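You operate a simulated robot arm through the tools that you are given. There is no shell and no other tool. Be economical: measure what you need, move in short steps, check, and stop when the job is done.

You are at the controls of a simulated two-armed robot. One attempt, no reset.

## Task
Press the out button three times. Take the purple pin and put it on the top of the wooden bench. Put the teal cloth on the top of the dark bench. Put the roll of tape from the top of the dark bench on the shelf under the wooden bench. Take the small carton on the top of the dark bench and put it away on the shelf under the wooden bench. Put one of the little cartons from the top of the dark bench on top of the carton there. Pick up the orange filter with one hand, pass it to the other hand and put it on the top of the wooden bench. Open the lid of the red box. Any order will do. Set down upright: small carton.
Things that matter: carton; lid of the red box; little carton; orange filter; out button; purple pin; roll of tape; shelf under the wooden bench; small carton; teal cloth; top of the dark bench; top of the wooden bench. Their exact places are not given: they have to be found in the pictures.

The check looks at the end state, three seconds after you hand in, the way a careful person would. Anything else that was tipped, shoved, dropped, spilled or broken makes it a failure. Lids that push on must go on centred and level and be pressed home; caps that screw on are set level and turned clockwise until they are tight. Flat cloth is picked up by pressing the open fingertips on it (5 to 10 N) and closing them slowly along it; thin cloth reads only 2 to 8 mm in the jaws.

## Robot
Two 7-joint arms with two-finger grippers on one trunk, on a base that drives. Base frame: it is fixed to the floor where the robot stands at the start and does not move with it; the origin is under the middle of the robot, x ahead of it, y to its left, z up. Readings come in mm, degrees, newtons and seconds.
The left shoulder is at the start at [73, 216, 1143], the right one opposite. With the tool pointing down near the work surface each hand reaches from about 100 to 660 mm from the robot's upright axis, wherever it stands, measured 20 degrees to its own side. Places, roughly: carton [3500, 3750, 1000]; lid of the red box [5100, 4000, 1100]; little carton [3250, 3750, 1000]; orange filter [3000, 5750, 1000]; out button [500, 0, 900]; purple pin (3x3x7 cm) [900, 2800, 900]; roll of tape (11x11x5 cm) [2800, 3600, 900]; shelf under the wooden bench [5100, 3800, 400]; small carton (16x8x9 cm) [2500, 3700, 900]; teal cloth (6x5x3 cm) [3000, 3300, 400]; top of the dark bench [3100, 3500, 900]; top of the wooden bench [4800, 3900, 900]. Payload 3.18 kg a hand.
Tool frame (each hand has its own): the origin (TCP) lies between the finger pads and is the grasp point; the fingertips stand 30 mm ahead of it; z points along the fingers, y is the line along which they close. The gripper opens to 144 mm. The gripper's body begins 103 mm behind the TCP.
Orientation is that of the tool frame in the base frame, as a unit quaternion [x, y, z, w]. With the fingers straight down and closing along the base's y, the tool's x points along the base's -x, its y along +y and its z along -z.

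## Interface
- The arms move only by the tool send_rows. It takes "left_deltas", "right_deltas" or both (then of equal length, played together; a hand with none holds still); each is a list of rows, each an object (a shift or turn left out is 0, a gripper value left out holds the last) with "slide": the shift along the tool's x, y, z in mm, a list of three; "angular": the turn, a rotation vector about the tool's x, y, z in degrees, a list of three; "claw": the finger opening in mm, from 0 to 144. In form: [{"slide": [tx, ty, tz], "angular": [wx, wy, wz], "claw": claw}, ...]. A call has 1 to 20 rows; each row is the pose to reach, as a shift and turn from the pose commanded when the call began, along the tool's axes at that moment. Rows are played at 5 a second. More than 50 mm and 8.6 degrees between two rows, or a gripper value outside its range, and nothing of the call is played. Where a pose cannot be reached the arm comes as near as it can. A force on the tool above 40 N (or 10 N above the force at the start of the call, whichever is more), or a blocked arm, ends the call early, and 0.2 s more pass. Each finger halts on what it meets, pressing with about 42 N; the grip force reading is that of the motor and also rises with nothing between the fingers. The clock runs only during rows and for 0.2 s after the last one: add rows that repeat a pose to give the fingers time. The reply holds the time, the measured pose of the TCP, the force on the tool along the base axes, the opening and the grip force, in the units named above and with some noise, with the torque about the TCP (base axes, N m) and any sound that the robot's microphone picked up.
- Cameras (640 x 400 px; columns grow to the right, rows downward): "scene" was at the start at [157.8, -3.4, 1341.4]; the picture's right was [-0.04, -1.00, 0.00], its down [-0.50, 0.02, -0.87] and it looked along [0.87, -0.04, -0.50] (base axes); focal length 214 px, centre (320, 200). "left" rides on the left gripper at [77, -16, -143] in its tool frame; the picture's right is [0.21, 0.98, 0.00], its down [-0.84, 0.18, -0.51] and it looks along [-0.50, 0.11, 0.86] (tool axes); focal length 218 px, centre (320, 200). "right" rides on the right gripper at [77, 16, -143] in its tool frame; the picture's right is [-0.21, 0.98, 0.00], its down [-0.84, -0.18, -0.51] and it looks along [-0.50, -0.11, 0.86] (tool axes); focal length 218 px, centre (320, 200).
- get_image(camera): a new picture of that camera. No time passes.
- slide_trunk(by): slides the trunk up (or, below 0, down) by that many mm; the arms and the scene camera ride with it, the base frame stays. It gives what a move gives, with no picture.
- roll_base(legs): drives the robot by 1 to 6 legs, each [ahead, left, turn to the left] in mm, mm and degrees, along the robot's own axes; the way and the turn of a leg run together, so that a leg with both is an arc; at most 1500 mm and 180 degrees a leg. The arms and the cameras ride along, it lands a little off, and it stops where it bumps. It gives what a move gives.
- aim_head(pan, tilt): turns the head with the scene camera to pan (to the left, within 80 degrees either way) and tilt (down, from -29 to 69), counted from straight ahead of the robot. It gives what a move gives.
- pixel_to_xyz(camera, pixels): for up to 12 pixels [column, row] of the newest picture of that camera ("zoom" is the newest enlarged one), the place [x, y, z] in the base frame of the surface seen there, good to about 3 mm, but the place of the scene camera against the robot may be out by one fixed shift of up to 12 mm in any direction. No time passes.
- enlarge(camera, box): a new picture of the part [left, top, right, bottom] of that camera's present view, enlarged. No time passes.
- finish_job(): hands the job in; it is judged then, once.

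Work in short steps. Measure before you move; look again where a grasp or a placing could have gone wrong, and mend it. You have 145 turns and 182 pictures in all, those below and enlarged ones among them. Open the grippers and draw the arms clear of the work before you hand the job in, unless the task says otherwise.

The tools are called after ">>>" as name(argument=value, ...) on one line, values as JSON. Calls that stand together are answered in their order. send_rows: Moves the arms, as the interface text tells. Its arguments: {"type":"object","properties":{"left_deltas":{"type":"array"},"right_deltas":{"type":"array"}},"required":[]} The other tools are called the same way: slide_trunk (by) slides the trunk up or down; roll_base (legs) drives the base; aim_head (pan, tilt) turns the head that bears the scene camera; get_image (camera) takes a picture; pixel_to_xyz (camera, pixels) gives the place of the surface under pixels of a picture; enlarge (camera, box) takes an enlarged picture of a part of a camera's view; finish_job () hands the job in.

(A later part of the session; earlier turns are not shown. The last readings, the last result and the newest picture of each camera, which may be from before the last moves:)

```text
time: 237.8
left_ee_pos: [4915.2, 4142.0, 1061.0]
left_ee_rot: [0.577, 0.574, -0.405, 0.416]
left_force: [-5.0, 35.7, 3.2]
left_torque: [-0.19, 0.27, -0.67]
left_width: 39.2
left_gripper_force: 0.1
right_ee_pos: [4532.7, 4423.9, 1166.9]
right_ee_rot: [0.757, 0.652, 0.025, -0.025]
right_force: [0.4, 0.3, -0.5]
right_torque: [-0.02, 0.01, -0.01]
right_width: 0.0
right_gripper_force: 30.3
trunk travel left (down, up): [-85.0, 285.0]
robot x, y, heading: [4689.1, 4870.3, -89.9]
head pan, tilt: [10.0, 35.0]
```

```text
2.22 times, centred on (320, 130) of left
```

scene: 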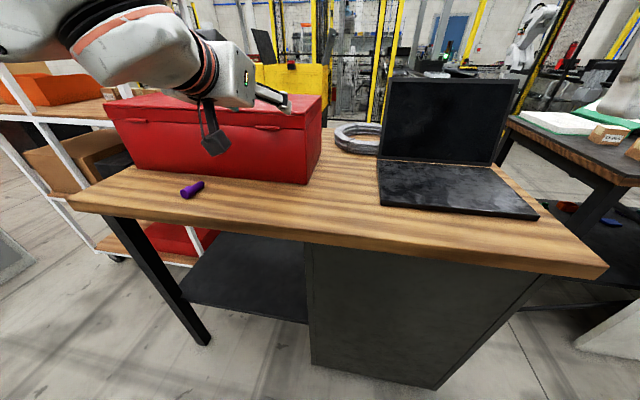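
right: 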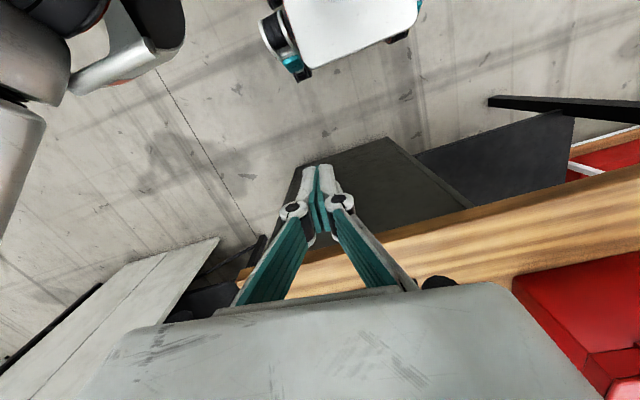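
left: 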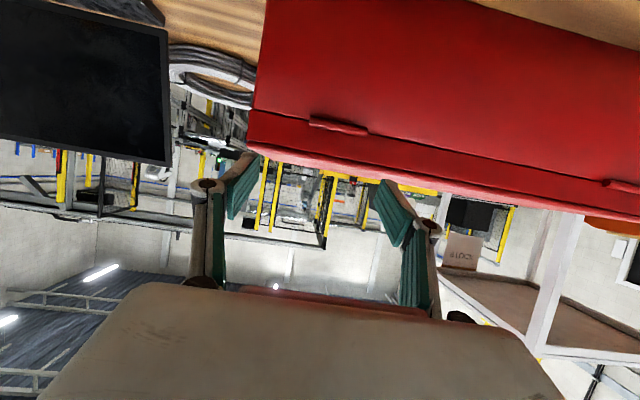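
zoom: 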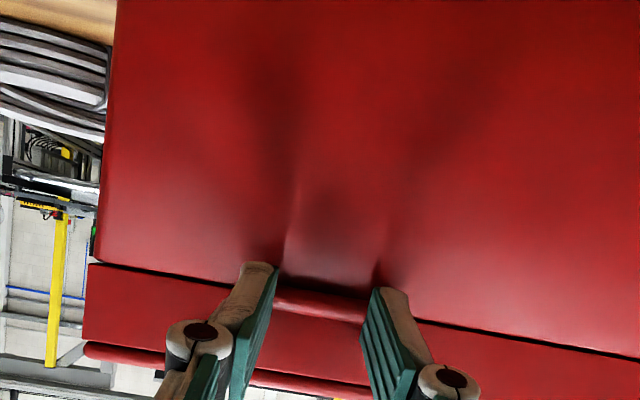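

The fingers slid over the tab and now press on the lid's front band with 36 N. Friction may do: I raise straight up in small steps and watch.

>>> send_rows(left_deltas=[{"slide": [-3.8, 0, -1.3]}, {"slide": [-7.6, 0, -2.6]}, {"slide": [-11.3, 0, -4]}, {"slide": [-15.1, 0, -5.3]}, {"slide": [-18.9, 0, -6.6]}, {"slide": [-18.9, 0, -6.6]}])

>>> enlarge(camera="left", box=[180, 40, 460, 220])

>>> enlarge(camera="scene", box=[90, 60, 350, 210])

```text
time: 238.7
left_ee_pos: [4915.2, 4138.9, 1061.6]
left_ee_rot: [0.584, 0.578, -0.398, 0.409]
left_force: [-0.8, 0.4, 0.9]
left_torque: [0.05, 0.01, 0.01]
left_width: 0.1
left_gripper_force: 30.8
right_ee_pos: [4534.8, 4419.3, 1163.6]
right_ee_rot: [0.757, 0.652, 0.027, -0.028]
right_force: [0.3, -0.8, -0.6]
right_torque: [0.04, 0.0, 0.03]
right_width: 0.0
right_gripper_force: 30.7
trunk travel left (down, up): [-85.0, 285.0]
robot x, y, heading: [4689.4, 4869.6, -89.8]
head pan, tilt: [10.0, 35.0]
stopped in row 4 (left hand): the force on the tool passed its limit at 52 N (the readings are from after the stop); the commanded pose is now the measured one
```

```text
2.22 times, centred on (320, 130) of left
```

zoom: 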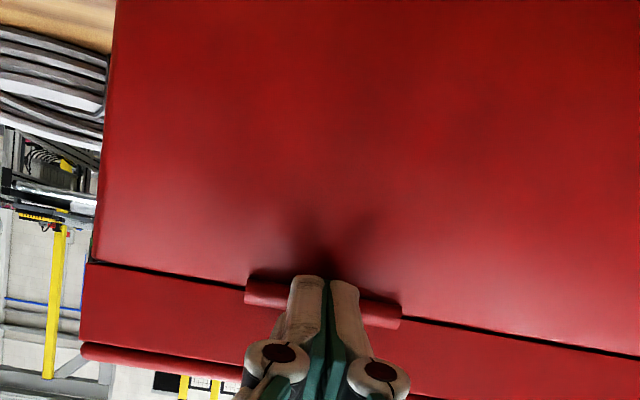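

```text
2.46 times, centred on (220, 135) of scene
```

zoom: 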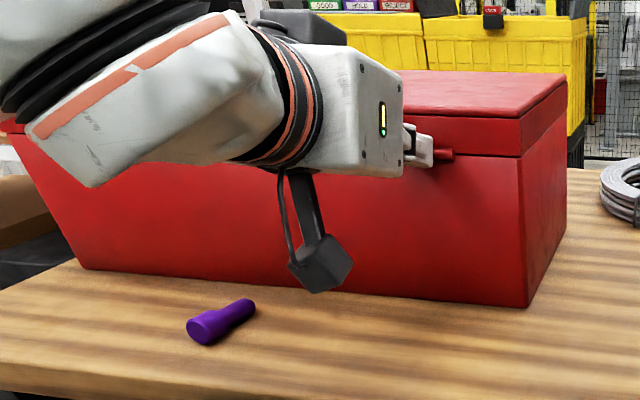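

The rod-like "tabs" at the seam, two of them and immovable, must be the hinges: this is the box's back, so the lid opens from the −y side. I leave it for later, fold the left hand back to pointing down.

>>> send_rows(left_deltas=[{"slide": [1, 0, -40]}, {"slide": [2, 0, -85]}, {"slide": [3, 0, -130], "angular": [0, 7, 0]}, {"slide": [4, 0, -175], "angular": [0, 14, 0]}, {"slide": [5, 0, -220], "angular": [0, 21, 0]}, {"slide": [6, 0, -265], "angular": [0, 28, 0]}, {"slide": [7, 0, -310], "angular": [0, 36, 0]}, {"slide": [8, 0, -350], "angular": [0, 44, 0]}, {"slide": [9, 0, -385], "angular": [0, 52, 0]}, {"slide": [9, 0, -400], "angular": [0, 60, 0]}, {"slide": [9, 0, -400], "angular": [0, 68, 0]}, {"slide": [9, 0, -400], "angular": [0, 70, 0]}])

>>> slide_trunk(by=138)

```text
time: 241.3
left_ee_pos: [4894.6, 4510.3, 1152.4]
left_ee_rot: [0.706, 0.708, 0.002, 0.009]
left_force: [0.2, 0.3, 0.9]
left_torque: [-0.05, -0.04, 0.0]
left_width: 40.0
left_gripper_force: 0.0
left hand out of reach, approached as far as the arm can: row 8, 9, 10, 11, 12
right_ee_pos: [4532.9, 4421.1, 1166.1]
right_ee_rot: [0.756, 0.653, 0.027, -0.027]
right_force: [-1.1, 0.8, 1.0]
right_torque: [-0.03, -0.05, 0.02]
right_width: 0.0
right_gripper_force: 30.6
trunk travel left (down, up): [-85.0, 285.0]
robot x, y, heading: [4690.8, 4871.7, -90.1]
head pan, tilt: [10.0, 35.0]
```

```text
time: 242.9
left_ee_pos: [4897.5, 4508.9, 1290.6]
left_ee_rot: [0.706, 0.708, 0.007, 0.003]
left_force: [-0.7, -0.3, -0.2]
left_torque: [-0.03, 0.0, -0.01]
left_width: 40.0
left_gripper_force: 0.0
right_ee_pos: [4533.5, 4417.5, 1303.0]
right_ee_rot: [0.757, 0.652, 0.027, -0.027]
right_force: [0.0, 0.3, -0.9]
right_torque: [0.04, -0.02, -0.01]
right_width: 0.0
right_gripper_force: 30.3
trunk travel left (down, up): [-223.0, 147.0]
robot x, y, heading: [4686.7, 4875.0, -90.1]
head pan, tilt: [10.0, 35.0]
```

I drive back along the aisle to x≈2290, turn to face +x, and approach the cabinet's ledge.

>>> roll_base(legs=[[0, -1250, 0.1], [0, -1150, 0], [0, 0, 90], [-100, 450, 0]])

>>> aim_head(pan=15, tilt=20)

>>> get_image(camera="scene")

```text
time: 272.0
left_ee_pos: [2551.3, 5492.4, 1290.4]
left_ee_rot: [-0.005, 1.0, 0.007, -0.004]
left_force: [-1.3, -0.4, 0.0]
left_torque: [0.02, -0.01, 0.02]
left_width: 40.0
left_gripper_force: 0.1
right_ee_pos: [2643.9, 5128.4, 1303.6]
right_ee_rot: [0.071, 0.997, -0.002, -0.038]
right_force: [0.4, 0.3, 0.4]
right_torque: [-0.01, -0.03, -0.01]
right_width: 0.2
right_gripper_force: 30.3
trunk travel left (down, up): [-223.0, 147.0]
robot x, y, heading: [2188.4, 5278.3, 0.7]
head pan, tilt: [10.0, 35.0]
```

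```text
time: 272.8
left_ee_pos: [2551.4, 5492.6, 1291.8]
left_ee_rot: [-0.004, 1.0, 0.008, -0.003]
left_force: [0.5, 0.7, 0.2]
left_torque: [-0.01, 0.04, -0.01]
left_width: 40.1
left_gripper_force: 0.0
right_ee_pos: [2644.3, 5128.4, 1303.6]
right_ee_rot: [0.071, 0.997, -0.001, -0.038]
right_force: [0.5, -0.2, -0.1]
right_torque: [0.01, 0.01, 0.01]
right_width: 0.0
right_gripper_force: 30.5
trunk travel left (down, up): [-223.0, 147.0]
robot x, y, heading: [2186.8, 5277.4, 0.5]
head pan, tilt: [15.0, 20.0]
```

```text
91 pictures are left
```

scene: 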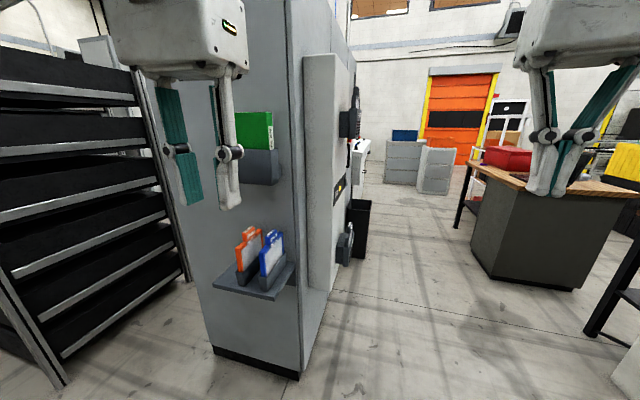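

The orange-framed filter stands beside a blue one in a holder on the ledge at (248,250). I enlarge and measure.

>>> enlarge(camera="scene", box=[200, 215, 310, 305])

>>> pixel_to_xyz(camera="zoom", pixels=[[270, 90], [300, 75], [230, 115], [290, 160], [245, 200], [240, 260], [300, 250], [400, 90], [420, 150], [380, 330], [250, 330], [480, 270]])

```text
4.44 times, centred on (255, 260) of scene
```

zoom: 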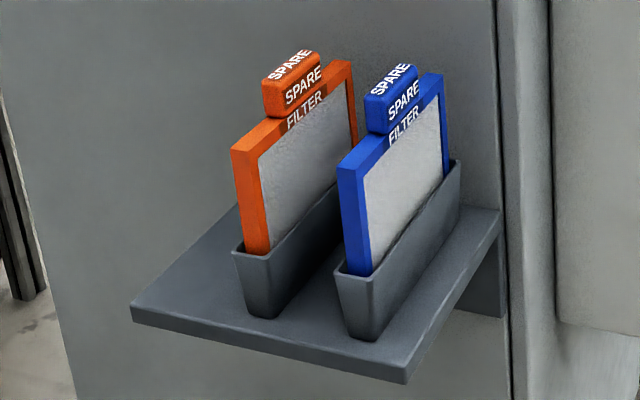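

```text
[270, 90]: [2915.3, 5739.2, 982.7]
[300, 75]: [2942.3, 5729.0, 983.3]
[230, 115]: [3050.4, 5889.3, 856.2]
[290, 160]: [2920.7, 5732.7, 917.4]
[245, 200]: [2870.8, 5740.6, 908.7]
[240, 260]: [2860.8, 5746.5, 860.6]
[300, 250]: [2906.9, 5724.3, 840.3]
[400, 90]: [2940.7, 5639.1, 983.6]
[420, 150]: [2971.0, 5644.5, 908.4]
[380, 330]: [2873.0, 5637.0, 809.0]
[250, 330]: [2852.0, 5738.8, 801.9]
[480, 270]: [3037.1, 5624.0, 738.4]
```

The filter's grip block is near (2930,5740,975), plate along x. I drive ahead 300 and left 250 so that the left hand comes over it.

>>> roll_base(legs=[[0, 250, -0.6], [290, 0, 0]])

>>> get_image(camera="left")

```text
time: 277.2
left_ee_pos: [2844.7, 5736.9, 1292.3]
left_ee_rot: [0.002, 1.0, 0.008, -0.002]
left_force: [0.1, -0.2, 0.3]
left_torque: [0.01, 0.04, -0.01]
left_width: 40.1
left_gripper_force: 0.0
right_ee_pos: [2934.0, 5372.9, 1303.7]
right_ee_rot: [0.077, 0.996, 0.0, -0.039]
right_force: [-0.1, 0.4, 0.0]
right_torque: [0.04, 0.03, -0.01]
right_width: 0.0
right_gripper_force: 30.8
trunk travel left (down, up): [-223.0, 147.0]
robot x, y, heading: [2479.5, 5530.3, -0.6]
head pan, tilt: [15.0, 20.0]
```

```text
89 pictures are left
```

left: 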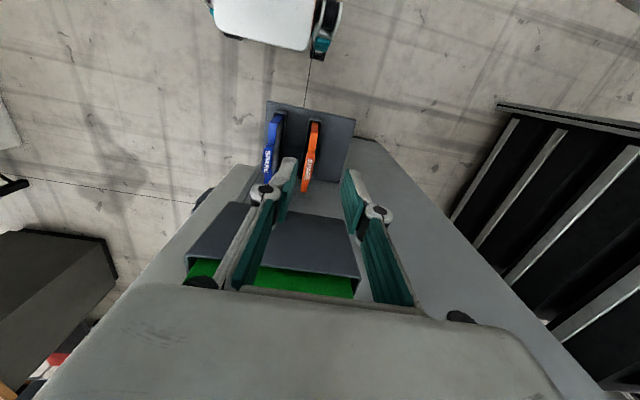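

The green holder is mounted higher on the cabinet above the filters. I measure the filter and the green holder with the wrist camera.

>>> pixel_to_xyz(camera="left", pixels=[[309, 168], [312, 155], [306, 180], [314, 130], [305, 188], [273, 160], [280, 245], [230, 240], [350, 265], [245, 262], [300, 283]])

>>> enlarge(camera="left", box=[240, 100, 370, 200])

```text
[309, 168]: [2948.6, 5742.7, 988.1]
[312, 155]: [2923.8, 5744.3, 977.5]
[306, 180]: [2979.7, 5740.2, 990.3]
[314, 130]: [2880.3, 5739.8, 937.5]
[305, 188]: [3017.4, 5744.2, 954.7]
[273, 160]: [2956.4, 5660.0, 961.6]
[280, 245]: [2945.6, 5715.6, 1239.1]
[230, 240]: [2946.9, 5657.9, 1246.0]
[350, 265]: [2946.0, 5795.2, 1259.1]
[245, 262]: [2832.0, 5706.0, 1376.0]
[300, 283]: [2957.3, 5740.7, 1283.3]
```

```text
4.00 times, centred on (305, 150) of left
```

zoom: 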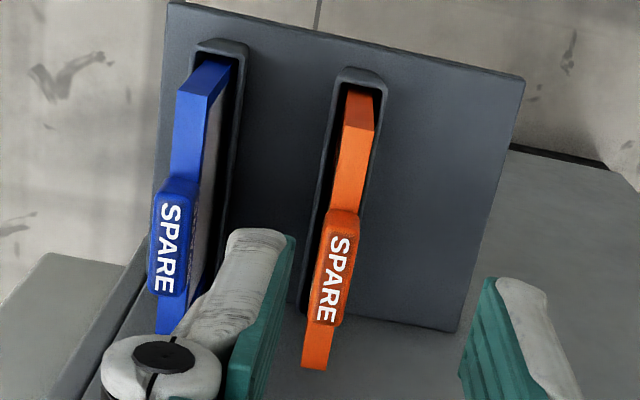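

The green holder (front x≈2946, z>1130) overhangs, so I will take the filter with the left hand pitched 60° at its near vertical edge (x≈2880, z≈915), leaving the grip block free for the right hand. I back off 210 mm and lower the trunk.

>>> roll_base(legs=[[-210, 0, 0.6]])

>>> slide_trunk(by=-110)

>>> send_rows(left_deltas=[{"slide": [-20, 1, 30], "angular": [0, -8, 0], "claw": 60}, {"slide": [-40, 2, 60], "angular": [0, -16, 0]}, {"slide": [-60, 3, 90], "angular": [0, -24, 0]}, {"slide": [-80, 4, 120], "angular": [0, -32, 0]}, {"slide": [-100, 5, 150], "angular": [0, -40, 0]}, {"slide": [-120, 6, 180], "angular": [0, -48, 0]}, {"slide": [-140, 7, 205], "angular": [0, -56, 0]}, {"slide": [-155, 7, 225], "angular": [0, -60, 0]}, {"slide": [-155, 7, 225], "angular": [0, -60, 0]}])

>>> get_image(camera="left")

>>> get_image(camera="scene")

```text
time: 278.8
left_ee_pos: [2629.7, 5742.3, 1290.8]
left_ee_rot: [-0.004, 1.0, 0.007, -0.003]
left_force: [-0.2, 0.2, 0.5]
left_torque: [-0.02, -0.04, -0.03]
left_width: 40.0
left_gripper_force: 0.0
right_ee_pos: [2722.7, 5377.9, 1303.6]
right_ee_rot: [0.071, 0.997, -0.002, -0.036]
right_force: [-0.3, -0.4, -0.7]
right_torque: [0.0, -0.03, -0.02]
right_width: 0.1
right_gripper_force: 30.2
trunk travel left (down, up): [-223.0, 147.0]
robot x, y, heading: [2271.2, 5531.3, 0.5]
head pan, tilt: [15.0, 20.0]
```

```text
time: 280.2
left_ee_pos: [2628.5, 5741.7, 1183.2]
left_ee_rot: [-0.004, 1.0, 0.008, 0.0]
left_force: [-0.5, 0.1, 0.3]
left_torque: [0.02, -0.06, 0.01]
left_width: 39.9
left_gripper_force: 0.2
right_ee_pos: [2720.8, 5378.0, 1195.0]
right_ee_rot: [0.07, 0.997, -0.001, -0.036]
right_force: [0.4, 0.4, 0.2]
right_torque: [-0.03, -0.07, -0.02]
right_width: 0.0
right_gripper_force: 30.5
trunk travel left (down, up): [-113.0, 257.0]
robot x, y, heading: [2269.8, 5528.8, 0.7]
head pan, tilt: [15.0, 20.0]
```

```text
time: 282.2
left_ee_pos: [2864.6, 5718.2, 988.2]
left_ee_rot: [0.0, 0.867, 0.01, 0.499]
left_force: [-0.2, 0.0, 0.8]
left_torque: [0.03, -0.01, -0.03]
left_width: 60.1
left_gripper_force: 0.0
left hand out of reach, approached as far as the arm can: row 5, 6, 7, 8, 9
right_ee_pos: [2723.2, 5377.9, 1193.7]
right_ee_rot: [0.071, 0.997, -0.001, -0.037]
right_force: [-0.5, -1.1, -0.1]
right_torque: [0.0, -0.05, 0.01]
right_width: 0.1
right_gripper_force: 30.5
trunk travel left (down, up): [-113.0, 257.0]
robot x, y, heading: [2268.5, 5530.4, 0.7]
head pan, tilt: [15.0, 20.0]
```

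```text
87 pictures are left
```

left: 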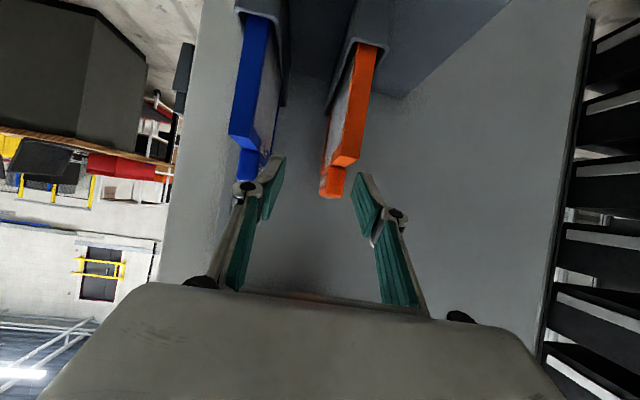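

```text
86 pictures are left
```

scene: 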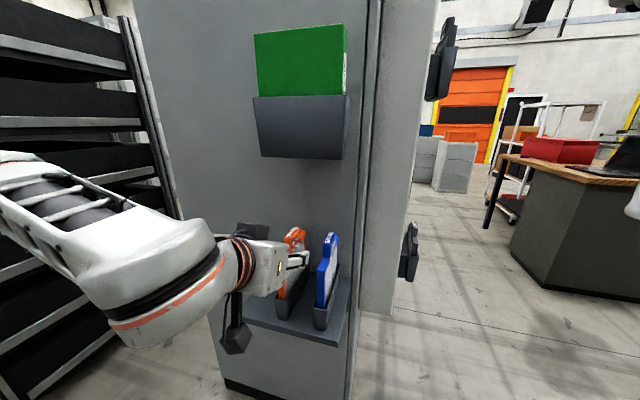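

The hand landed at (2865,5718,988) with 60° pitch, just before the filter. I measure the filter's near edge from this view.

>>> pixel_to_xyz(camera="left", pixels=[[364, 70], [350, 140], [342, 160], [356, 110], [330, 190], [338, 175], [370, 45], [330, 130], [250, 100]])

>>> enlarge(camera="left", box=[220, 20, 420, 220])

```text
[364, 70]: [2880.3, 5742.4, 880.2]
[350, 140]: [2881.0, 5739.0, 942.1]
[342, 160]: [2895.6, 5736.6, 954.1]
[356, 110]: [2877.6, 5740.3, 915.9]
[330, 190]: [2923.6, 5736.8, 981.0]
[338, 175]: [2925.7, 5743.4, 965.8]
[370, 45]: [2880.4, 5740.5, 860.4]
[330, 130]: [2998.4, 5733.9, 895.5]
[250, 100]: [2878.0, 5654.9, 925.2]
```

```text
2.00 times, centred on (320, 120) of left
```

zoom: 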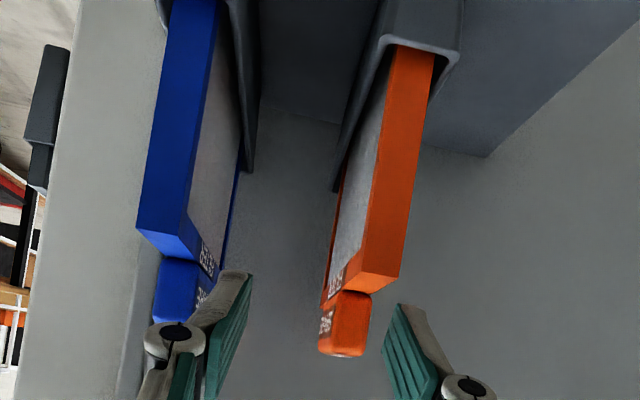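

Near edge: x≈2880, y≈5740.5, z 860–948. I first back a little, shift to y 5741, and lower to z≈915 in front of the edge.

>>> send_rows(left_deltas=[{"slide": [12.5, 10, -21.7]}, {"slide": [28, 23, -13]}, {"slide": [43, 23, -4]}, {"slide": [60, 23, 8]}, {"slide": [73, 23, 19]}, {"slide": [73, 23, 19]}])

>>> enlarge(camera="left", box=[220, 20, 420, 220])

```text
time: 283.6
left_ee_pos: [2883.1, 5727.3, 918.7]
left_ee_rot: [0.0, 0.868, 0.009, 0.497]
left_force: [-0.1, -0.4, -0.4]
left_torque: [0.03, 0.0, 0.0]
left_width: 59.9
left_gripper_force: 0.0
left hand out of reach, approached as far as the arm can: row 1, 2, 3, 4, 5, 6
right_ee_pos: [2723.8, 5379.2, 1192.7]
right_ee_rot: [0.071, 0.997, -0.001, -0.038]
right_force: [-0.3, 0.5, 0.0]
right_torque: [0.0, 0.01, 0.01]
right_width: 0.3
right_gripper_force: 30.5
trunk travel left (down, up): [-113.0, 257.0]
robot x, y, heading: [2268.6, 5536.2, 0.4]
head pan, tilt: [15.0, 20.0]
```

```text
2.00 times, centred on (320, 120) of left
```

zoom: 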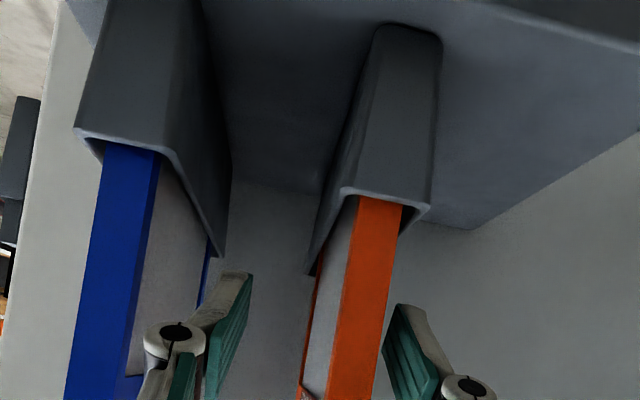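

The hand is at its inner reach limit but the plate is already between the fingers; it needs +13 mm in y. I shift it that way with a bit more forward reach.

>>> send_rows(left_deltas=[{"slide": [0, 7, 3]}, {"slide": [1, 14, 6]}, {"slide": [1, 14, 6]}])

>>> enlarge(camera="left", box=[220, 60, 420, 220])

```text
time: 284.4
left_ee_pos: [2886.7, 5737.9, 916.1]
left_ee_rot: [0.0, 0.868, 0.01, 0.497]
left_force: [-0.3, -0.5, -0.2]
left_torque: [0.02, 0.0, 0.02]
left_width: 60.1
left_gripper_force: 0.0
right_ee_pos: [2723.8, 5380.1, 1193.5]
right_ee_rot: [0.072, 0.997, -0.001, -0.038]
right_force: [-0.6, 0.0, 0.5]
right_torque: [0.02, 0.0, -0.03]
right_width: 0.0
right_gripper_force: 30.7
trunk travel left (down, up): [-113.0, 257.0]
robot x, y, heading: [2270.0, 5530.3, 0.4]
head pan, tilt: [15.0, 20.0]
```

```text
2.50 times, centred on (320, 140) of left
```

zoom: 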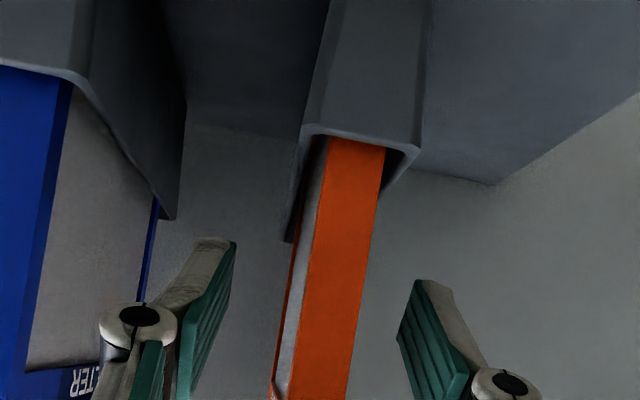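

Centred on the plate. I close on it with a +2 mm correction.

>>> send_rows(left_deltas=[{"slide": [0, 2.5, 0], "claw": 45}, {"slide": [0, 2.5, 0], "claw": 30}, {"slide": [0, 2.5, 0], "claw": 20}, {"slide": [0, 2.5, 0], "claw": 10}, {"slide": [0, 2.5, 0], "claw": 0}, {"slide": [0, 2.5, 0], "claw": 0}])

>>> enlarge(camera="left", box=[220, 60, 420, 220])

```text
time: 285.9
left_ee_pos: [2888.5, 5740.3, 917.2]
left_ee_rot: [0.0, 0.867, 0.009, 0.498]
left_force: [0.1, -1.6, -0.1]
left_torque: [-0.18, 0.04, -0.03]
left_width: 15.3
left_gripper_force: 42.5
right_ee_pos: [2723.8, 5377.5, 1193.9]
right_ee_rot: [0.071, 0.997, -0.001, -0.038]
right_force: [-0.9, 0.2, 0.6]
right_torque: [0.0, -0.02, -0.01]
right_width: 0.0
right_gripper_force: 30.8
trunk travel left (down, up): [-113.0, 257.0]
robot x, y, heading: [2268.2, 5532.9, 0.6]
head pan, tilt: [15.0, 20.0]
```

```text
2.50 times, centred on (320, 140) of left
```

zoom: 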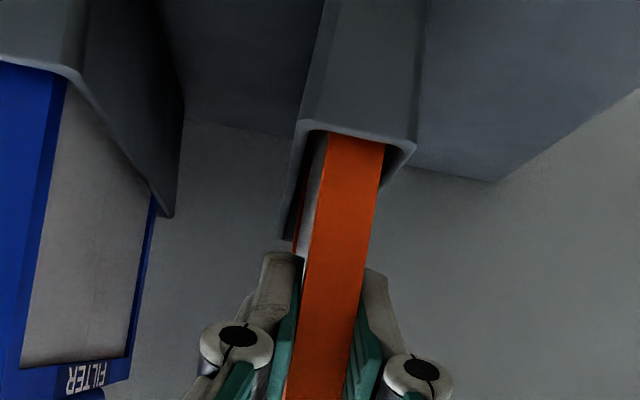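

Gripped (15 mm, 42 N). I lift it straight out with the trunk, 90 mm in two steps.

>>> slide_trunk(by=45)

>>> slide_trunk(by=40)

>>> get_image(camera="scene")

>>> get_image(camera="left")

```text
time: 286.7
left_ee_pos: [2887.2, 5741.3, 961.5]
left_ee_rot: [0.0, 0.868, 0.01, 0.496]
left_force: [0.1, -0.2, -0.3]
left_torque: [0.01, 0.0, 0.0]
left_width: 15.1
left_gripper_force: 42.0
right_ee_pos: [2726.2, 5378.3, 1236.8]
right_ee_rot: [0.071, 0.997, -0.001, -0.039]
right_force: [0.6, 0.3, -0.4]
right_torque: [0.01, 0.04, 0.0]
right_width: 0.0
right_gripper_force: 30.8
trunk travel left (down, up): [-158.0, 212.0]
robot x, y, heading: [2272.2, 5531.9, 0.4]
head pan, tilt: [15.0, 20.0]
```

```text
time: 287.6
left_ee_pos: [2886.2, 5741.4, 1001.4]
left_ee_rot: [0.0, 0.868, 0.009, 0.497]
left_force: [0.4, 0.3, -0.9]
left_torque: [-0.03, 0.0, 0.01]
left_width: 14.8
left_gripper_force: 42.5
right_ee_pos: [2725.8, 5377.7, 1275.5]
right_ee_rot: [0.072, 0.997, 0.0, -0.039]
right_force: [-0.8, -0.7, 0.3]
right_torque: [0.0, 0.07, 0.01]
right_width: 0.1
right_gripper_force: 30.4
trunk travel left (down, up): [-198.0, 172.0]
robot x, y, heading: [2268.5, 5527.4, 0.3]
head pan, tilt: [15.0, 20.0]
```

```text
81 pictures are left
```

scene: 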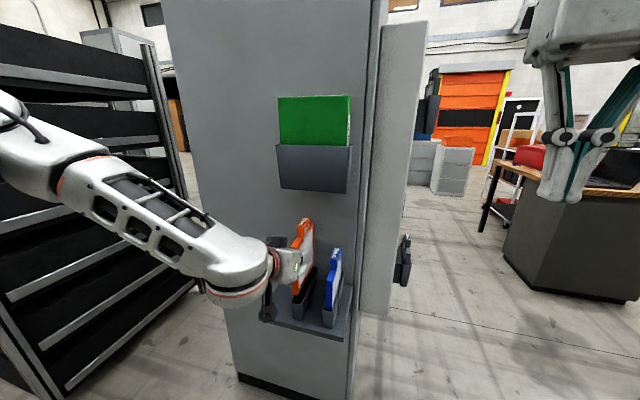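

```text
80 pictures are left
```

left: 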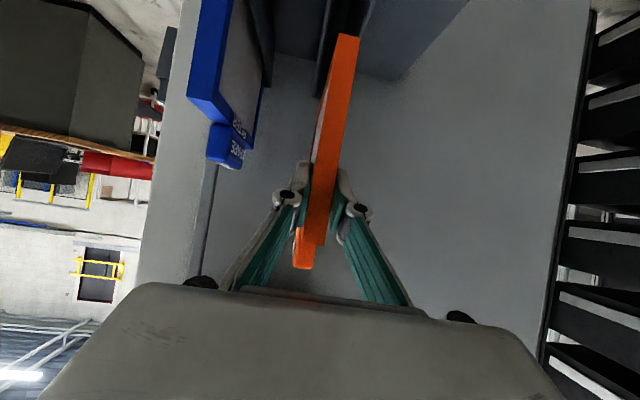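

The filter's lower end (345,38) appears just out of the pocket. I raise 20 mm more and back the base away 350 mm.

>>> slide_trunk(by=20)

>>> roll_base(legs=[[-350, 0, 0]])

>>> aim_head(pan=10, tilt=35)

>>> get_image(camera="scene")

```text
time: 288.2
left_ee_pos: [2887.8, 5741.6, 1021.5]
left_ee_rot: [0.0, 0.868, 0.01, 0.497]
left_force: [0.5, 0.3, -1.2]
left_torque: [0.02, 0.03, -0.01]
left_width: 14.8
left_gripper_force: 42.4
right_ee_pos: [2726.0, 5378.0, 1297.3]
right_ee_rot: [0.071, 0.997, -0.001, -0.039]
right_force: [-0.1, 0.1, 0.2]
right_torque: [-0.03, 0.06, -0.01]
right_width: 0.2
right_gripper_force: 30.9
trunk travel left (down, up): [-218.0, 152.0]
robot x, y, heading: [2267.0, 5527.6, 0.5]
head pan, tilt: [15.0, 20.0]
```

```text
time: 290.5
left_ee_pos: [2542.5, 5740.1, 1024.2]
left_ee_rot: [-0.002, 0.867, 0.011, 0.497]
left_force: [-0.1, 0.3, -0.3]
left_torque: [-0.01, 0.04, 0.01]
left_width: 15.0
left_gripper_force: 41.5
right_ee_pos: [2380.8, 5376.9, 1299.0]
right_ee_rot: [0.068, 0.997, -0.001, -0.037]
right_force: [-0.4, -0.6, 0.3]
right_torque: [-0.01, -0.03, -0.01]
right_width: 0.1
right_gripper_force: 30.2
trunk travel left (down, up): [-218.0, 152.0]
robot x, y, heading: [1928.5, 5529.1, 0.9]
head pan, tilt: [15.0, 20.0]
```

```text
time: 291.2
left_ee_pos: [2541.6, 5740.6, 1023.6]
left_ee_rot: [-0.001, 0.867, 0.01, 0.498]
left_force: [-0.3, 0.4, -1.6]
left_torque: [-0.02, 0.06, 0.02]
left_width: 15.1
left_gripper_force: 42.2
right_ee_pos: [2381.8, 5378.1, 1298.2]
right_ee_rot: [0.069, 0.997, -0.001, -0.037]
right_force: [-1.0, -0.5, -1.0]
right_torque: [0.0, 0.0, 0.03]
right_width: 0.0
right_gripper_force: 31.2
trunk travel left (down, up): [-218.0, 152.0]
robot x, y, heading: [1927.4, 5529.7, 0.5]
head pan, tilt: [10.0, 35.0]
```

```text
79 pictures are left
```

scene: 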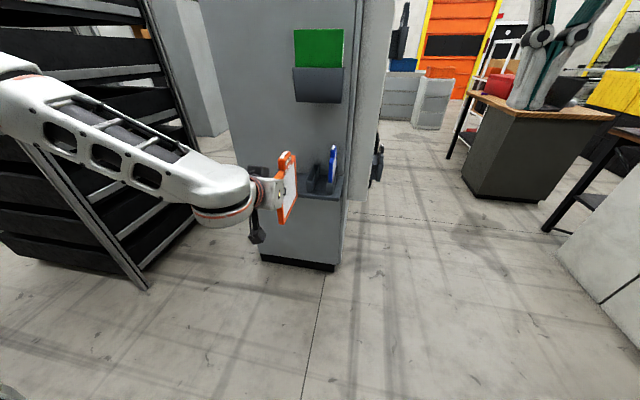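

Filter is free. For the hand-over I bring the left hand 170 mm toward the middle and the right hand, straightened, above the grip block.

>>> send_rows(left_deltas=[{"slide": [0, -24, 0]}, {"slide": [0, -48, 0]}, {"slide": [0, -72, 0]}, {"slide": [0, -97, 0]}, {"slide": [0, -122, 0]}, {"slide": [0, -146, 0]}, {"slide": [0, -170, 0]}, {"slide": [0, -170, 0]}, {"slide": [0, -170, 0]}], right_deltas=[{"slide": [-28, 31, 5], "angular": [0, -1, -1], "claw": 70}, {"slide": [-56, 63, 10], "angular": [0, -2, -3]}, {"slide": [-84, 95, 20], "angular": [0, -3, -5]}, {"slide": [-112, 126, 35], "angular": [0, -4, -7]}, {"slide": [-140, 158, 50], "angular": [0, -4.2, -7.9]}, {"slide": [-168, 190, 66], "angular": [0, -4.2, -7.9]}, {"slide": [-196, 221, 82], "angular": [0, -4.2, -7.9]}, {"slide": [-196, 221, 82], "angular": [0, -4.2, -7.9]}, {"slide": [-196, 221, 82], "angular": [0, -4.2, -7.9]}])

>>> get_image(camera="right")

>>> get_image(camera="scene")

```text
time: 293.2
left_ee_pos: [2545.0, 5569.7, 1021.4]
left_ee_rot: [-0.001, 0.867, 0.009, 0.497]
left_force: [0.0, 0.7, -0.2]
left_torque: [-0.03, 0.06, -0.02]
left_width: 15.1
left_gripper_force: 42.4
right_ee_pos: [2532.9, 5542.3, 1160.0]
right_ee_rot: [0.001, 1.0, 0.0, 0.001]
right_force: [-0.5, -0.1, -0.2]
right_torque: [0.01, 0.01, -0.02]
right_width: 70.2
right_gripper_force: 0.1
right hand out of reach, approached as far as the arm can: row 2, 3, 4, 5, 6, 7, 8, 9
trunk travel left (down, up): [-218.0, 152.0]
robot x, y, heading: [1926.3, 5530.0, 0.7]
head pan, tilt: [10.0, 35.0]
```

```text
78 pictures are left
```

right: 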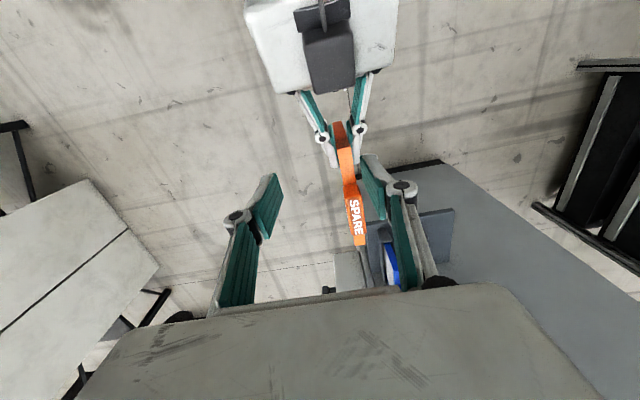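

```text
77 pictures are left
```

scene: 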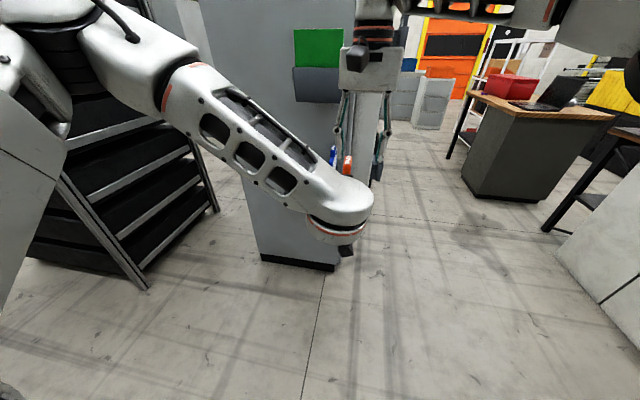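

The right hand is at its reach limit. I move the filter 60 mm further to the right and pitch the right hand 20° forward to gain reach.

>>> send_rows(left_deltas=[{"slide": [0, -15, 0]}, {"slide": [0, -30, 0]}, {"slide": [0, -45, 0]}, {"slide": [0, -60, 0]}, {"slide": [0, -60, 0]}, {"slide": [0, -60, 0]}], right_deltas=[{"slide": [-10, -8, 0], "angular": [0, -5, 0]}, {"slide": [-25, -16, 0], "angular": [0, -10, 0]}, {"slide": [-45, -24, 5], "angular": [0, -15, 0]}, {"slide": [-67, -31, 12], "angular": [0, -20, 0]}, {"slide": [-67, -31, 15], "angular": [0, -20, 0]}, {"slide": [-67, -31, 15], "angular": [0, -20, 0]}])

>>> get_image(camera="right")

```text
time: 294.6
left_ee_pos: [2544.5, 5510.8, 1018.5]
left_ee_rot: [-0.002, 0.867, 0.011, 0.498]
left_force: [0.4, -0.6, -0.4]
left_torque: [0.01, 0.03, 0.02]
left_width: 14.8
left_gripper_force: 42.2
right_ee_pos: [2600.2, 5511.0, 1145.9]
right_ee_rot: [0.0, 0.985, -0.001, 0.174]
right_force: [-0.1, 0.6, 0.4]
right_torque: [0.02, 0.0, 0.02]
right_width: 70.1
right_gripper_force: 0.1
trunk travel left (down, up): [-218.0, 152.0]
robot x, y, heading: [1930.3, 5529.2, 0.9]
head pan, tilt: [10.0, 35.0]
```

```text
76 pictures are left
```

right: 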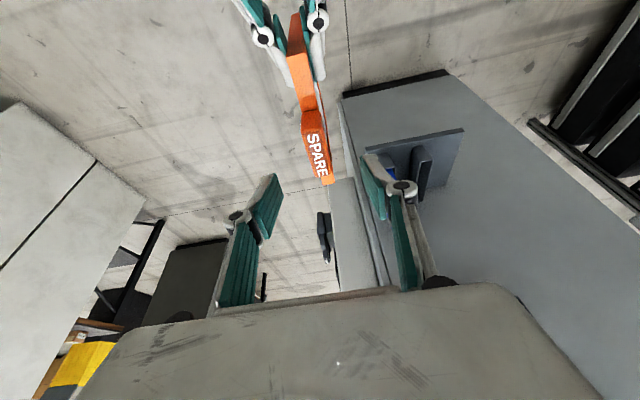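

Reached. I measure the grip block with the right wrist camera.

>>> pixel_to_xyz(camera="right", pixels=[[314, 140], [317, 155], [322, 172], [308, 118], [305, 98], [325, 180]])

>>> enlarge(camera="right", box=[220, 60, 420, 220])

```text
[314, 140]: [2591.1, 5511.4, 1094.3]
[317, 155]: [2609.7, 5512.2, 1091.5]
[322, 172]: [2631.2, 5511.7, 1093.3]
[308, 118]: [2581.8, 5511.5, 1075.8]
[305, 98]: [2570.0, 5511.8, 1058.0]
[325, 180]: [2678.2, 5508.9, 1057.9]
```

```text
2.50 times, centred on (320, 140) of right
```

zoom: 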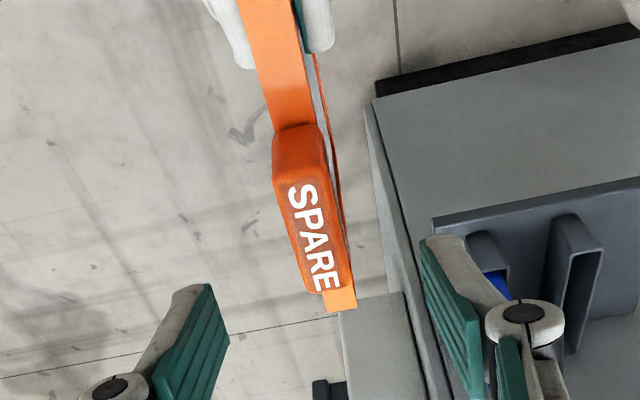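

Grip block centre (2610,5511.5), top 1094. I lower the right hand to z≈1082 around it and close.

>>> send_rows(right_deltas=[{"slide": [5, 0.5, 22]}, {"slide": [10, 0.5, 44]}, {"slide": [14.4, 0.5, 62.9]}, {"slide": [14.4, 0.5, 62.9], "claw": 50}, {"slide": [14.4, 0.5, 62.9], "claw": 35}, {"slide": [14.4, 0.5, 62.9], "claw": 20}, {"slide": [14.4, 0.5, 62.9], "claw": 5}, {"slide": [14.4, 0.5, 62.9], "claw": 0}, {"slide": [14.4, 0.5, 62.9], "claw": 0}])

>>> enlarge(camera="right", box=[220, 60, 420, 220])

```text
time: 296.6
left_ee_pos: [2544.6, 5510.0, 1020.7]
left_ee_rot: [-0.001, 0.867, 0.01, 0.498]
left_force: [-3.1, -1.7, 1.9]
left_torque: [0.01, -0.1, -0.22]
left_width: 15.1
left_gripper_force: 42.1
right_ee_pos: [2609.7, 5510.0, 1083.5]
right_ee_rot: [0.001, 0.985, -0.001, 0.173]
right_force: [2.3, 2.7, -2.4]
right_torque: [0.17, -0.15, 0.04]
right_width: 19.1
right_gripper_force: 42.0
trunk travel left (down, up): [-218.0, 152.0]
robot x, y, heading: [1926.5, 5528.0, 0.7]
head pan, tilt: [10.0, 35.0]
```

```text
2.50 times, centred on (320, 140) of right
```

zoom: 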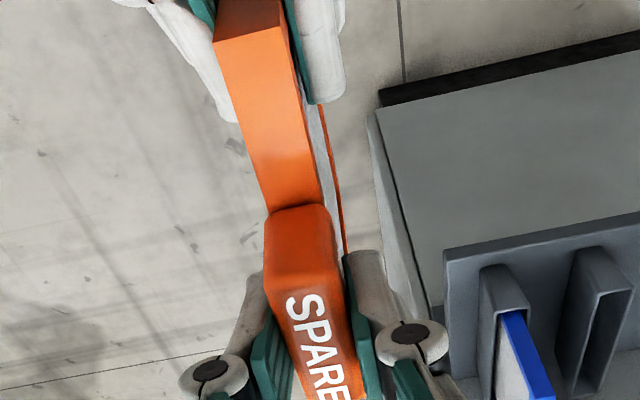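

The right hand holds the block (19 mm, 42 N). I open the left hand and withdraw it along its own axis, then to the left.

>>> send_rows(left_deltas=[{"slide": [0, 0, 0], "claw": 25}, {"slide": [0, 0, 0], "claw": 45}, {"slide": [0, 0, 0], "claw": 60}, {"slide": [0, 0, -30]}, {"slide": [0, 0, -65]}, {"slide": [0, 30, -95]}, {"slide": [0, 75, -100]}, {"slide": [0, 120, -100]}, {"slide": [0, 165, -100]}, {"slide": [0, 200, -100], "angular": [0, 8, 0]}, {"slide": [0, 230, -110], "angular": [0, 16, 0]}, {"slide": [0, 230, -120], "angular": [0, 24, 0]}, {"slide": [0, 230, -130], "angular": [0, 32, 0]}, {"slide": [0, 230, -140], "angular": [0, 40, 0]}, {"slide": [0, 230, -150], "angular": [0, 48, 0]}, {"slide": [0, 230, -160], "angular": [0, 56, 0]}, {"slide": [0, 230, -170], "angular": [0, 60, 0]}, {"slide": [0, 230, -170], "angular": [0, 60, 0]}])

>>> get_image(camera="scene")

```text
time: 300.4
left_ee_pos: [2395.3, 5737.4, 1108.8]
left_ee_rot: [-0.005, 1.0, 0.007, -0.004]
left_force: [-0.5, -0.2, 0.6]
left_torque: [0.02, -0.01, 0.02]
left_width: 59.9
left_gripper_force: 0.0
right_ee_pos: [2610.9, 5511.3, 1083.8]
right_ee_rot: [0.001, 0.985, -0.001, 0.172]
right_force: [-1.0, -0.5, -0.9]
right_torque: [0.0, 0.02, 0.03]
right_width: 18.9
right_gripper_force: 42.4
trunk travel left (down, up): [-218.0, 152.0]
robot x, y, heading: [1926.2, 5522.2, 0.6]
head pan, tilt: [10.0, 35.0]
```

```text
73 pictures are left
```

scene: 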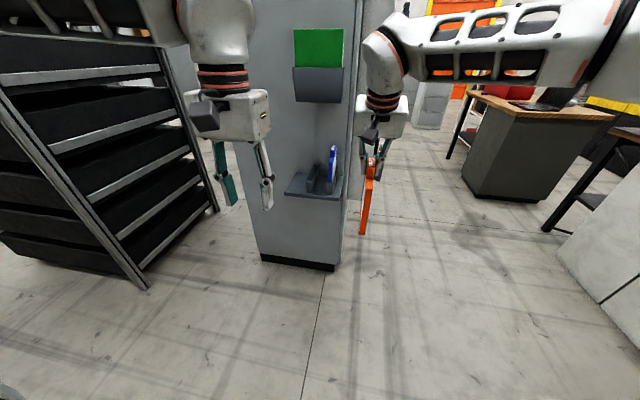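

Hand-over done. I fold both arms in (right hand level again) for driving to the −y side.

>>> send_rows(right_deltas=[{"slide": [10, -10, -40]}, {"slide": [25, -20, -80], "angular": [0, 2, 0]}, {"slide": [50, -35, -118], "angular": [0, 5, 0]}, {"slide": [80, -55, -145], "angular": [0, 8, 0]}, {"slide": [115, -75, -165], "angular": [0, 11, 0]}, {"slide": [150, -98, -182], "angular": [0, 14, 0]}, {"slide": [187, -122, -196], "angular": [0, 17, 0]}, {"slide": [224, -146, -208], "angular": [0, 20, 0]}, {"slide": [261, -170, -218], "angular": [0, 20, 0]}, {"slide": [261, -170, -218], "angular": [0, 20, 0]}], left_deltas=[{"slide": [12, 0, -10]}, {"slide": [25, 0, -20]}, {"slide": [40, 0, -35]}, {"slide": [55, 0, -50]}, {"slide": [70, 0, -65]}, {"slide": [85, 0, -80]}, {"slide": [100, 0, -90]}, {"slide": [110, 0, -90]}, {"slide": [120, 0, -90]}, {"slide": [120, 0, -90]}])

>>> roll_base(legs=[[-230, -900, -0.6], [0, -1100, 0], [0, -1050, 0], [1400, 0, 0], [1300, 0, 0]])

>>> aim_head(pan=50, tilt=25)

>>> get_image(camera="scene")

```text
time: 302.6
left_ee_pos: [2277.3, 5735.1, 1200.3]
left_ee_rot: [-0.007, 1.0, 0.009, -0.003]
left_force: [-0.1, 0.0, -0.3]
left_torque: [-0.02, 0.0, 0.0]
left_width: 60.0
left_gripper_force: 0.1
right_ee_pos: [2287.3, 5343.6, 1196.3]
right_ee_rot: [0.001, 1.0, 0.0, -0.002]
right_force: [0.5, 1.3, -0.6]
right_torque: [-0.05, 0.01, 0.04]
right_width: 19.1
right_gripper_force: 41.6
trunk travel left (down, up): [-218.0, 152.0]
robot x, y, heading: [1928.3, 5529.8, 0.7]
head pan, tilt: [10.0, 35.0]
```

```text
time: 342.4
left_ee_pos: [4801.0, 2763.3, 1199.9]
left_ee_rot: [-0.019, 1.0, 0.008, -0.003]
left_force: [0.3, -0.8, -0.4]
left_torque: [-0.01, 0.02, -0.01]
left_width: 60.0
left_gripper_force: 0.0
right_ee_pos: [4823.7, 2373.8, 1196.1]
right_ee_rot: [-0.013, 1.0, 0.0, -0.001]
right_force: [1.0, 0.0, -1.3]
right_torque: [0.04, -0.01, -0.01]
right_width: 19.3
right_gripper_force: 41.5
trunk travel left (down, up): [-218.0, 152.0]
robot x, y, heading: [4452.8, 2548.3, 2.2]
head pan, tilt: [10.0, 35.0]
```

```text
time: 343.5
left_ee_pos: [4801.4, 2763.3, 1200.0]
left_ee_rot: [-0.02, 1.0, 0.008, -0.002]
left_force: [-0.1, 0.3, 0.2]
left_torque: [-0.01, 0.01, -0.01]
left_width: 60.2
left_gripper_force: 0.1
right_ee_pos: [4823.5, 2372.3, 1197.1]
right_ee_rot: [-0.014, 1.0, -0.001, 0.0]
right_force: [-0.9, 0.1, -0.7]
right_torque: [0.01, 0.01, 0.01]
right_width: 19.3
right_gripper_force: 42.6
trunk travel left (down, up): [-218.0, 152.0]
robot x, y, heading: [4458.8, 2546.5, 2.4]
head pan, tilt: [50.0, 25.0]
```

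```text
72 pictures are left
```

scene: 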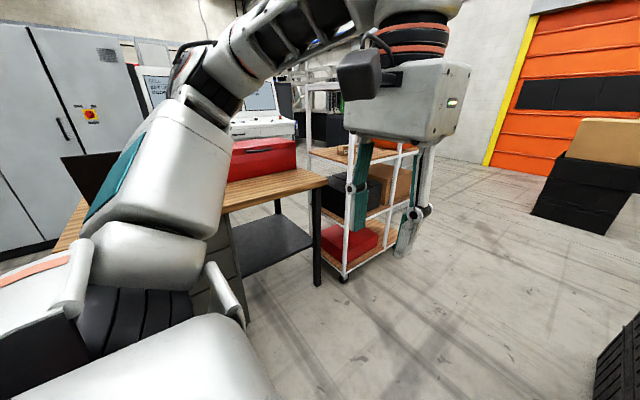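

Now south-west of the wooden bench with the filter held. I turn left to face it (+y) in small legs.

>>> roll_base(legs=[[0, 0, 14.6], [0, 0, 14.6], [0, 0, 14.6], [0, 0, 14.6], [0, 0, 14.6], [0, 0, 14.6]])

>>> roll_base(legs=[[0, -420, 0], [400, 0, 0]])

>>> aim_head(pan=0, tilt=38)

>>> get_image(camera="scene")

```text
time: 349.2
left_ee_pos: [4252.0, 2898.0, 1199.7]
left_ee_rot: [0.71, -0.704, -0.004, 0.008]
left_force: [0.3, -0.3, 0.6]
left_torque: [0.0, -0.04, 0.01]
left_width: 60.2
left_gripper_force: 0.0
right_ee_pos: [4642.4, 2908.6, 1196.4]
right_ee_rot: [-0.705, 0.709, -0.001, 0.001]
right_force: [-0.3, 0.1, -0.4]
right_torque: [0.06, -0.03, 0.01]
right_width: 18.8
right_gripper_force: 42.0
trunk travel left (down, up): [-218.0, 152.0]
robot x, y, heading: [4458.0, 2546.0, 90.7]
head pan, tilt: [50.0, 25.0]
```

```text
time: 355.6
left_ee_pos: [4676.8, 3310.5, 1200.3]
left_ee_rot: [0.709, -0.705, -0.004, 0.007]
left_force: [-0.3, 0.3, -1.3]
left_torque: [0.0, 0.01, -0.01]
left_width: 60.2
left_gripper_force: 0.0
right_ee_pos: [5068.7, 3318.3, 1197.0]
right_ee_rot: [-0.704, 0.71, -0.001, 0.0]
right_force: [1.1, -0.2, -0.9]
right_torque: [0.03, -0.04, -0.02]
right_width: 19.1
right_gripper_force: 42.1
trunk travel left (down, up): [-218.0, 152.0]
robot x, y, heading: [4879.1, 2957.9, 90.2]
head pan, tilt: [50.0, 25.0]
```

```text
time: 356.8
left_ee_pos: [4677.3, 3309.0, 1199.7]
left_ee_rot: [0.709, -0.705, -0.004, 0.009]
left_force: [-0.2, 0.5, -0.4]
left_torque: [0.02, -0.06, -0.04]
left_width: 60.2
left_gripper_force: 0.0
right_ee_pos: [5067.9, 3317.5, 1195.7]
right_ee_rot: [-0.704, 0.71, 0.0, 0.0]
right_force: [0.8, -0.5, -1.1]
right_torque: [-0.01, 0.02, 0.03]
right_width: 19.0
right_gripper_force: 41.9
trunk travel left (down, up): [-218.0, 152.0]
robot x, y, heading: [4879.4, 2959.2, 90.3]
head pan, tilt: [0.0, 38.0]
```

```text
71 pictures are left
```

scene: 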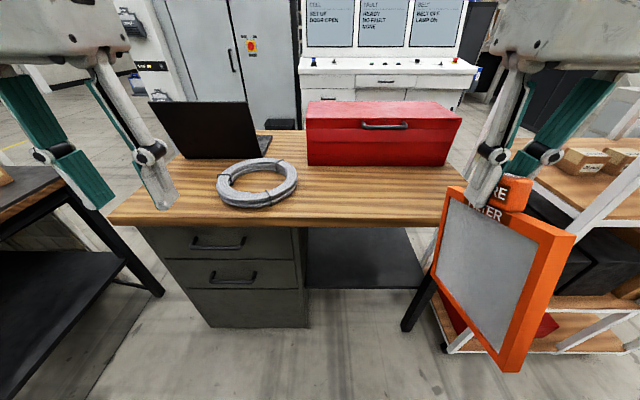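

This is the box's real front: a black handle sits on the lid at (384,126). I measure the handle, bench space and shelf.

>>> pixel_to_xyz(camera="scene", pixels=[[384, 126], [362, 124], [406, 124], [384, 113], [384, 145], [384, 165], [380, 200], [380, 222], [330, 200], [440, 200], [300, 190], [360, 265]])

>>> enlarge(camera="scene", box=[300, 90, 470, 230])

```text
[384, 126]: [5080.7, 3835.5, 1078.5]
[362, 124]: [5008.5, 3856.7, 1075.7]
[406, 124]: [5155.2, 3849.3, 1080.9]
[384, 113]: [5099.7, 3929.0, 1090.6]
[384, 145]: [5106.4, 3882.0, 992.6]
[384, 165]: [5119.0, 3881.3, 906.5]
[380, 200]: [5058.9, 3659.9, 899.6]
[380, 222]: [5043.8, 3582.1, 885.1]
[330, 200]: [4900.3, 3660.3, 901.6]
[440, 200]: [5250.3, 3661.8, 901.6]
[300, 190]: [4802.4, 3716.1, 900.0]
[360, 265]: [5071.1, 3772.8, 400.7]
```

```text
2.86 times, centred on (385, 160) of scene
```

zoom: 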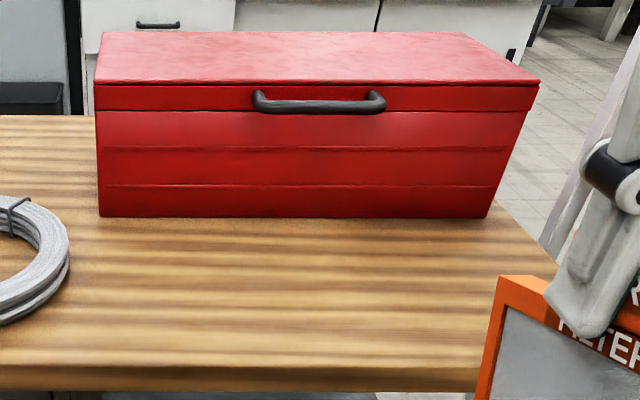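

The handle bar spans x 5005–5158 at y≈3835, z≈1075. First I place the filter; I measure its lower edge and move ahead 110 mm.

>>> pixel_to_xyz(camera="scene", pixels=[[508, 366], [505, 345], [440, 288], [436, 270], [470, 315], [520, 190], [460, 195], [560, 240]])

>>> roll_base(legs=[[110, 0, 0]])

```text
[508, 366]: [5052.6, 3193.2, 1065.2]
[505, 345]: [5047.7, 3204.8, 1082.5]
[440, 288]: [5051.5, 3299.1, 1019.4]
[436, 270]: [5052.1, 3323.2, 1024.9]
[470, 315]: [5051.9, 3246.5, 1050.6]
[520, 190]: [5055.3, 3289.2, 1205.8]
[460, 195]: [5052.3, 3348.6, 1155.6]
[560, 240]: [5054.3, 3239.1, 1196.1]
```

```text
time: 357.9
left_ee_pos: [4677.2, 3421.3, 1199.5]
left_ee_rot: [0.709, -0.705, -0.003, 0.007]
left_force: [-0.4, 0.8, 0.0]
left_torque: [-0.03, 0.0, 0.0]
left_width: 60.1
left_gripper_force: 0.3
right_ee_pos: [5068.0, 3430.2, 1196.2]
right_ee_rot: [-0.704, 0.71, -0.001, 0.0]
right_force: [-0.5, 0.6, -1.6]
right_torque: [-0.02, 0.05, -0.03]
right_width: 19.0
right_gripper_force: 41.4
trunk travel left (down, up): [-218.0, 152.0]
robot x, y, heading: [4875.6, 3069.4, 90.2]
head pan, tilt: [0.0, 38.0]
```

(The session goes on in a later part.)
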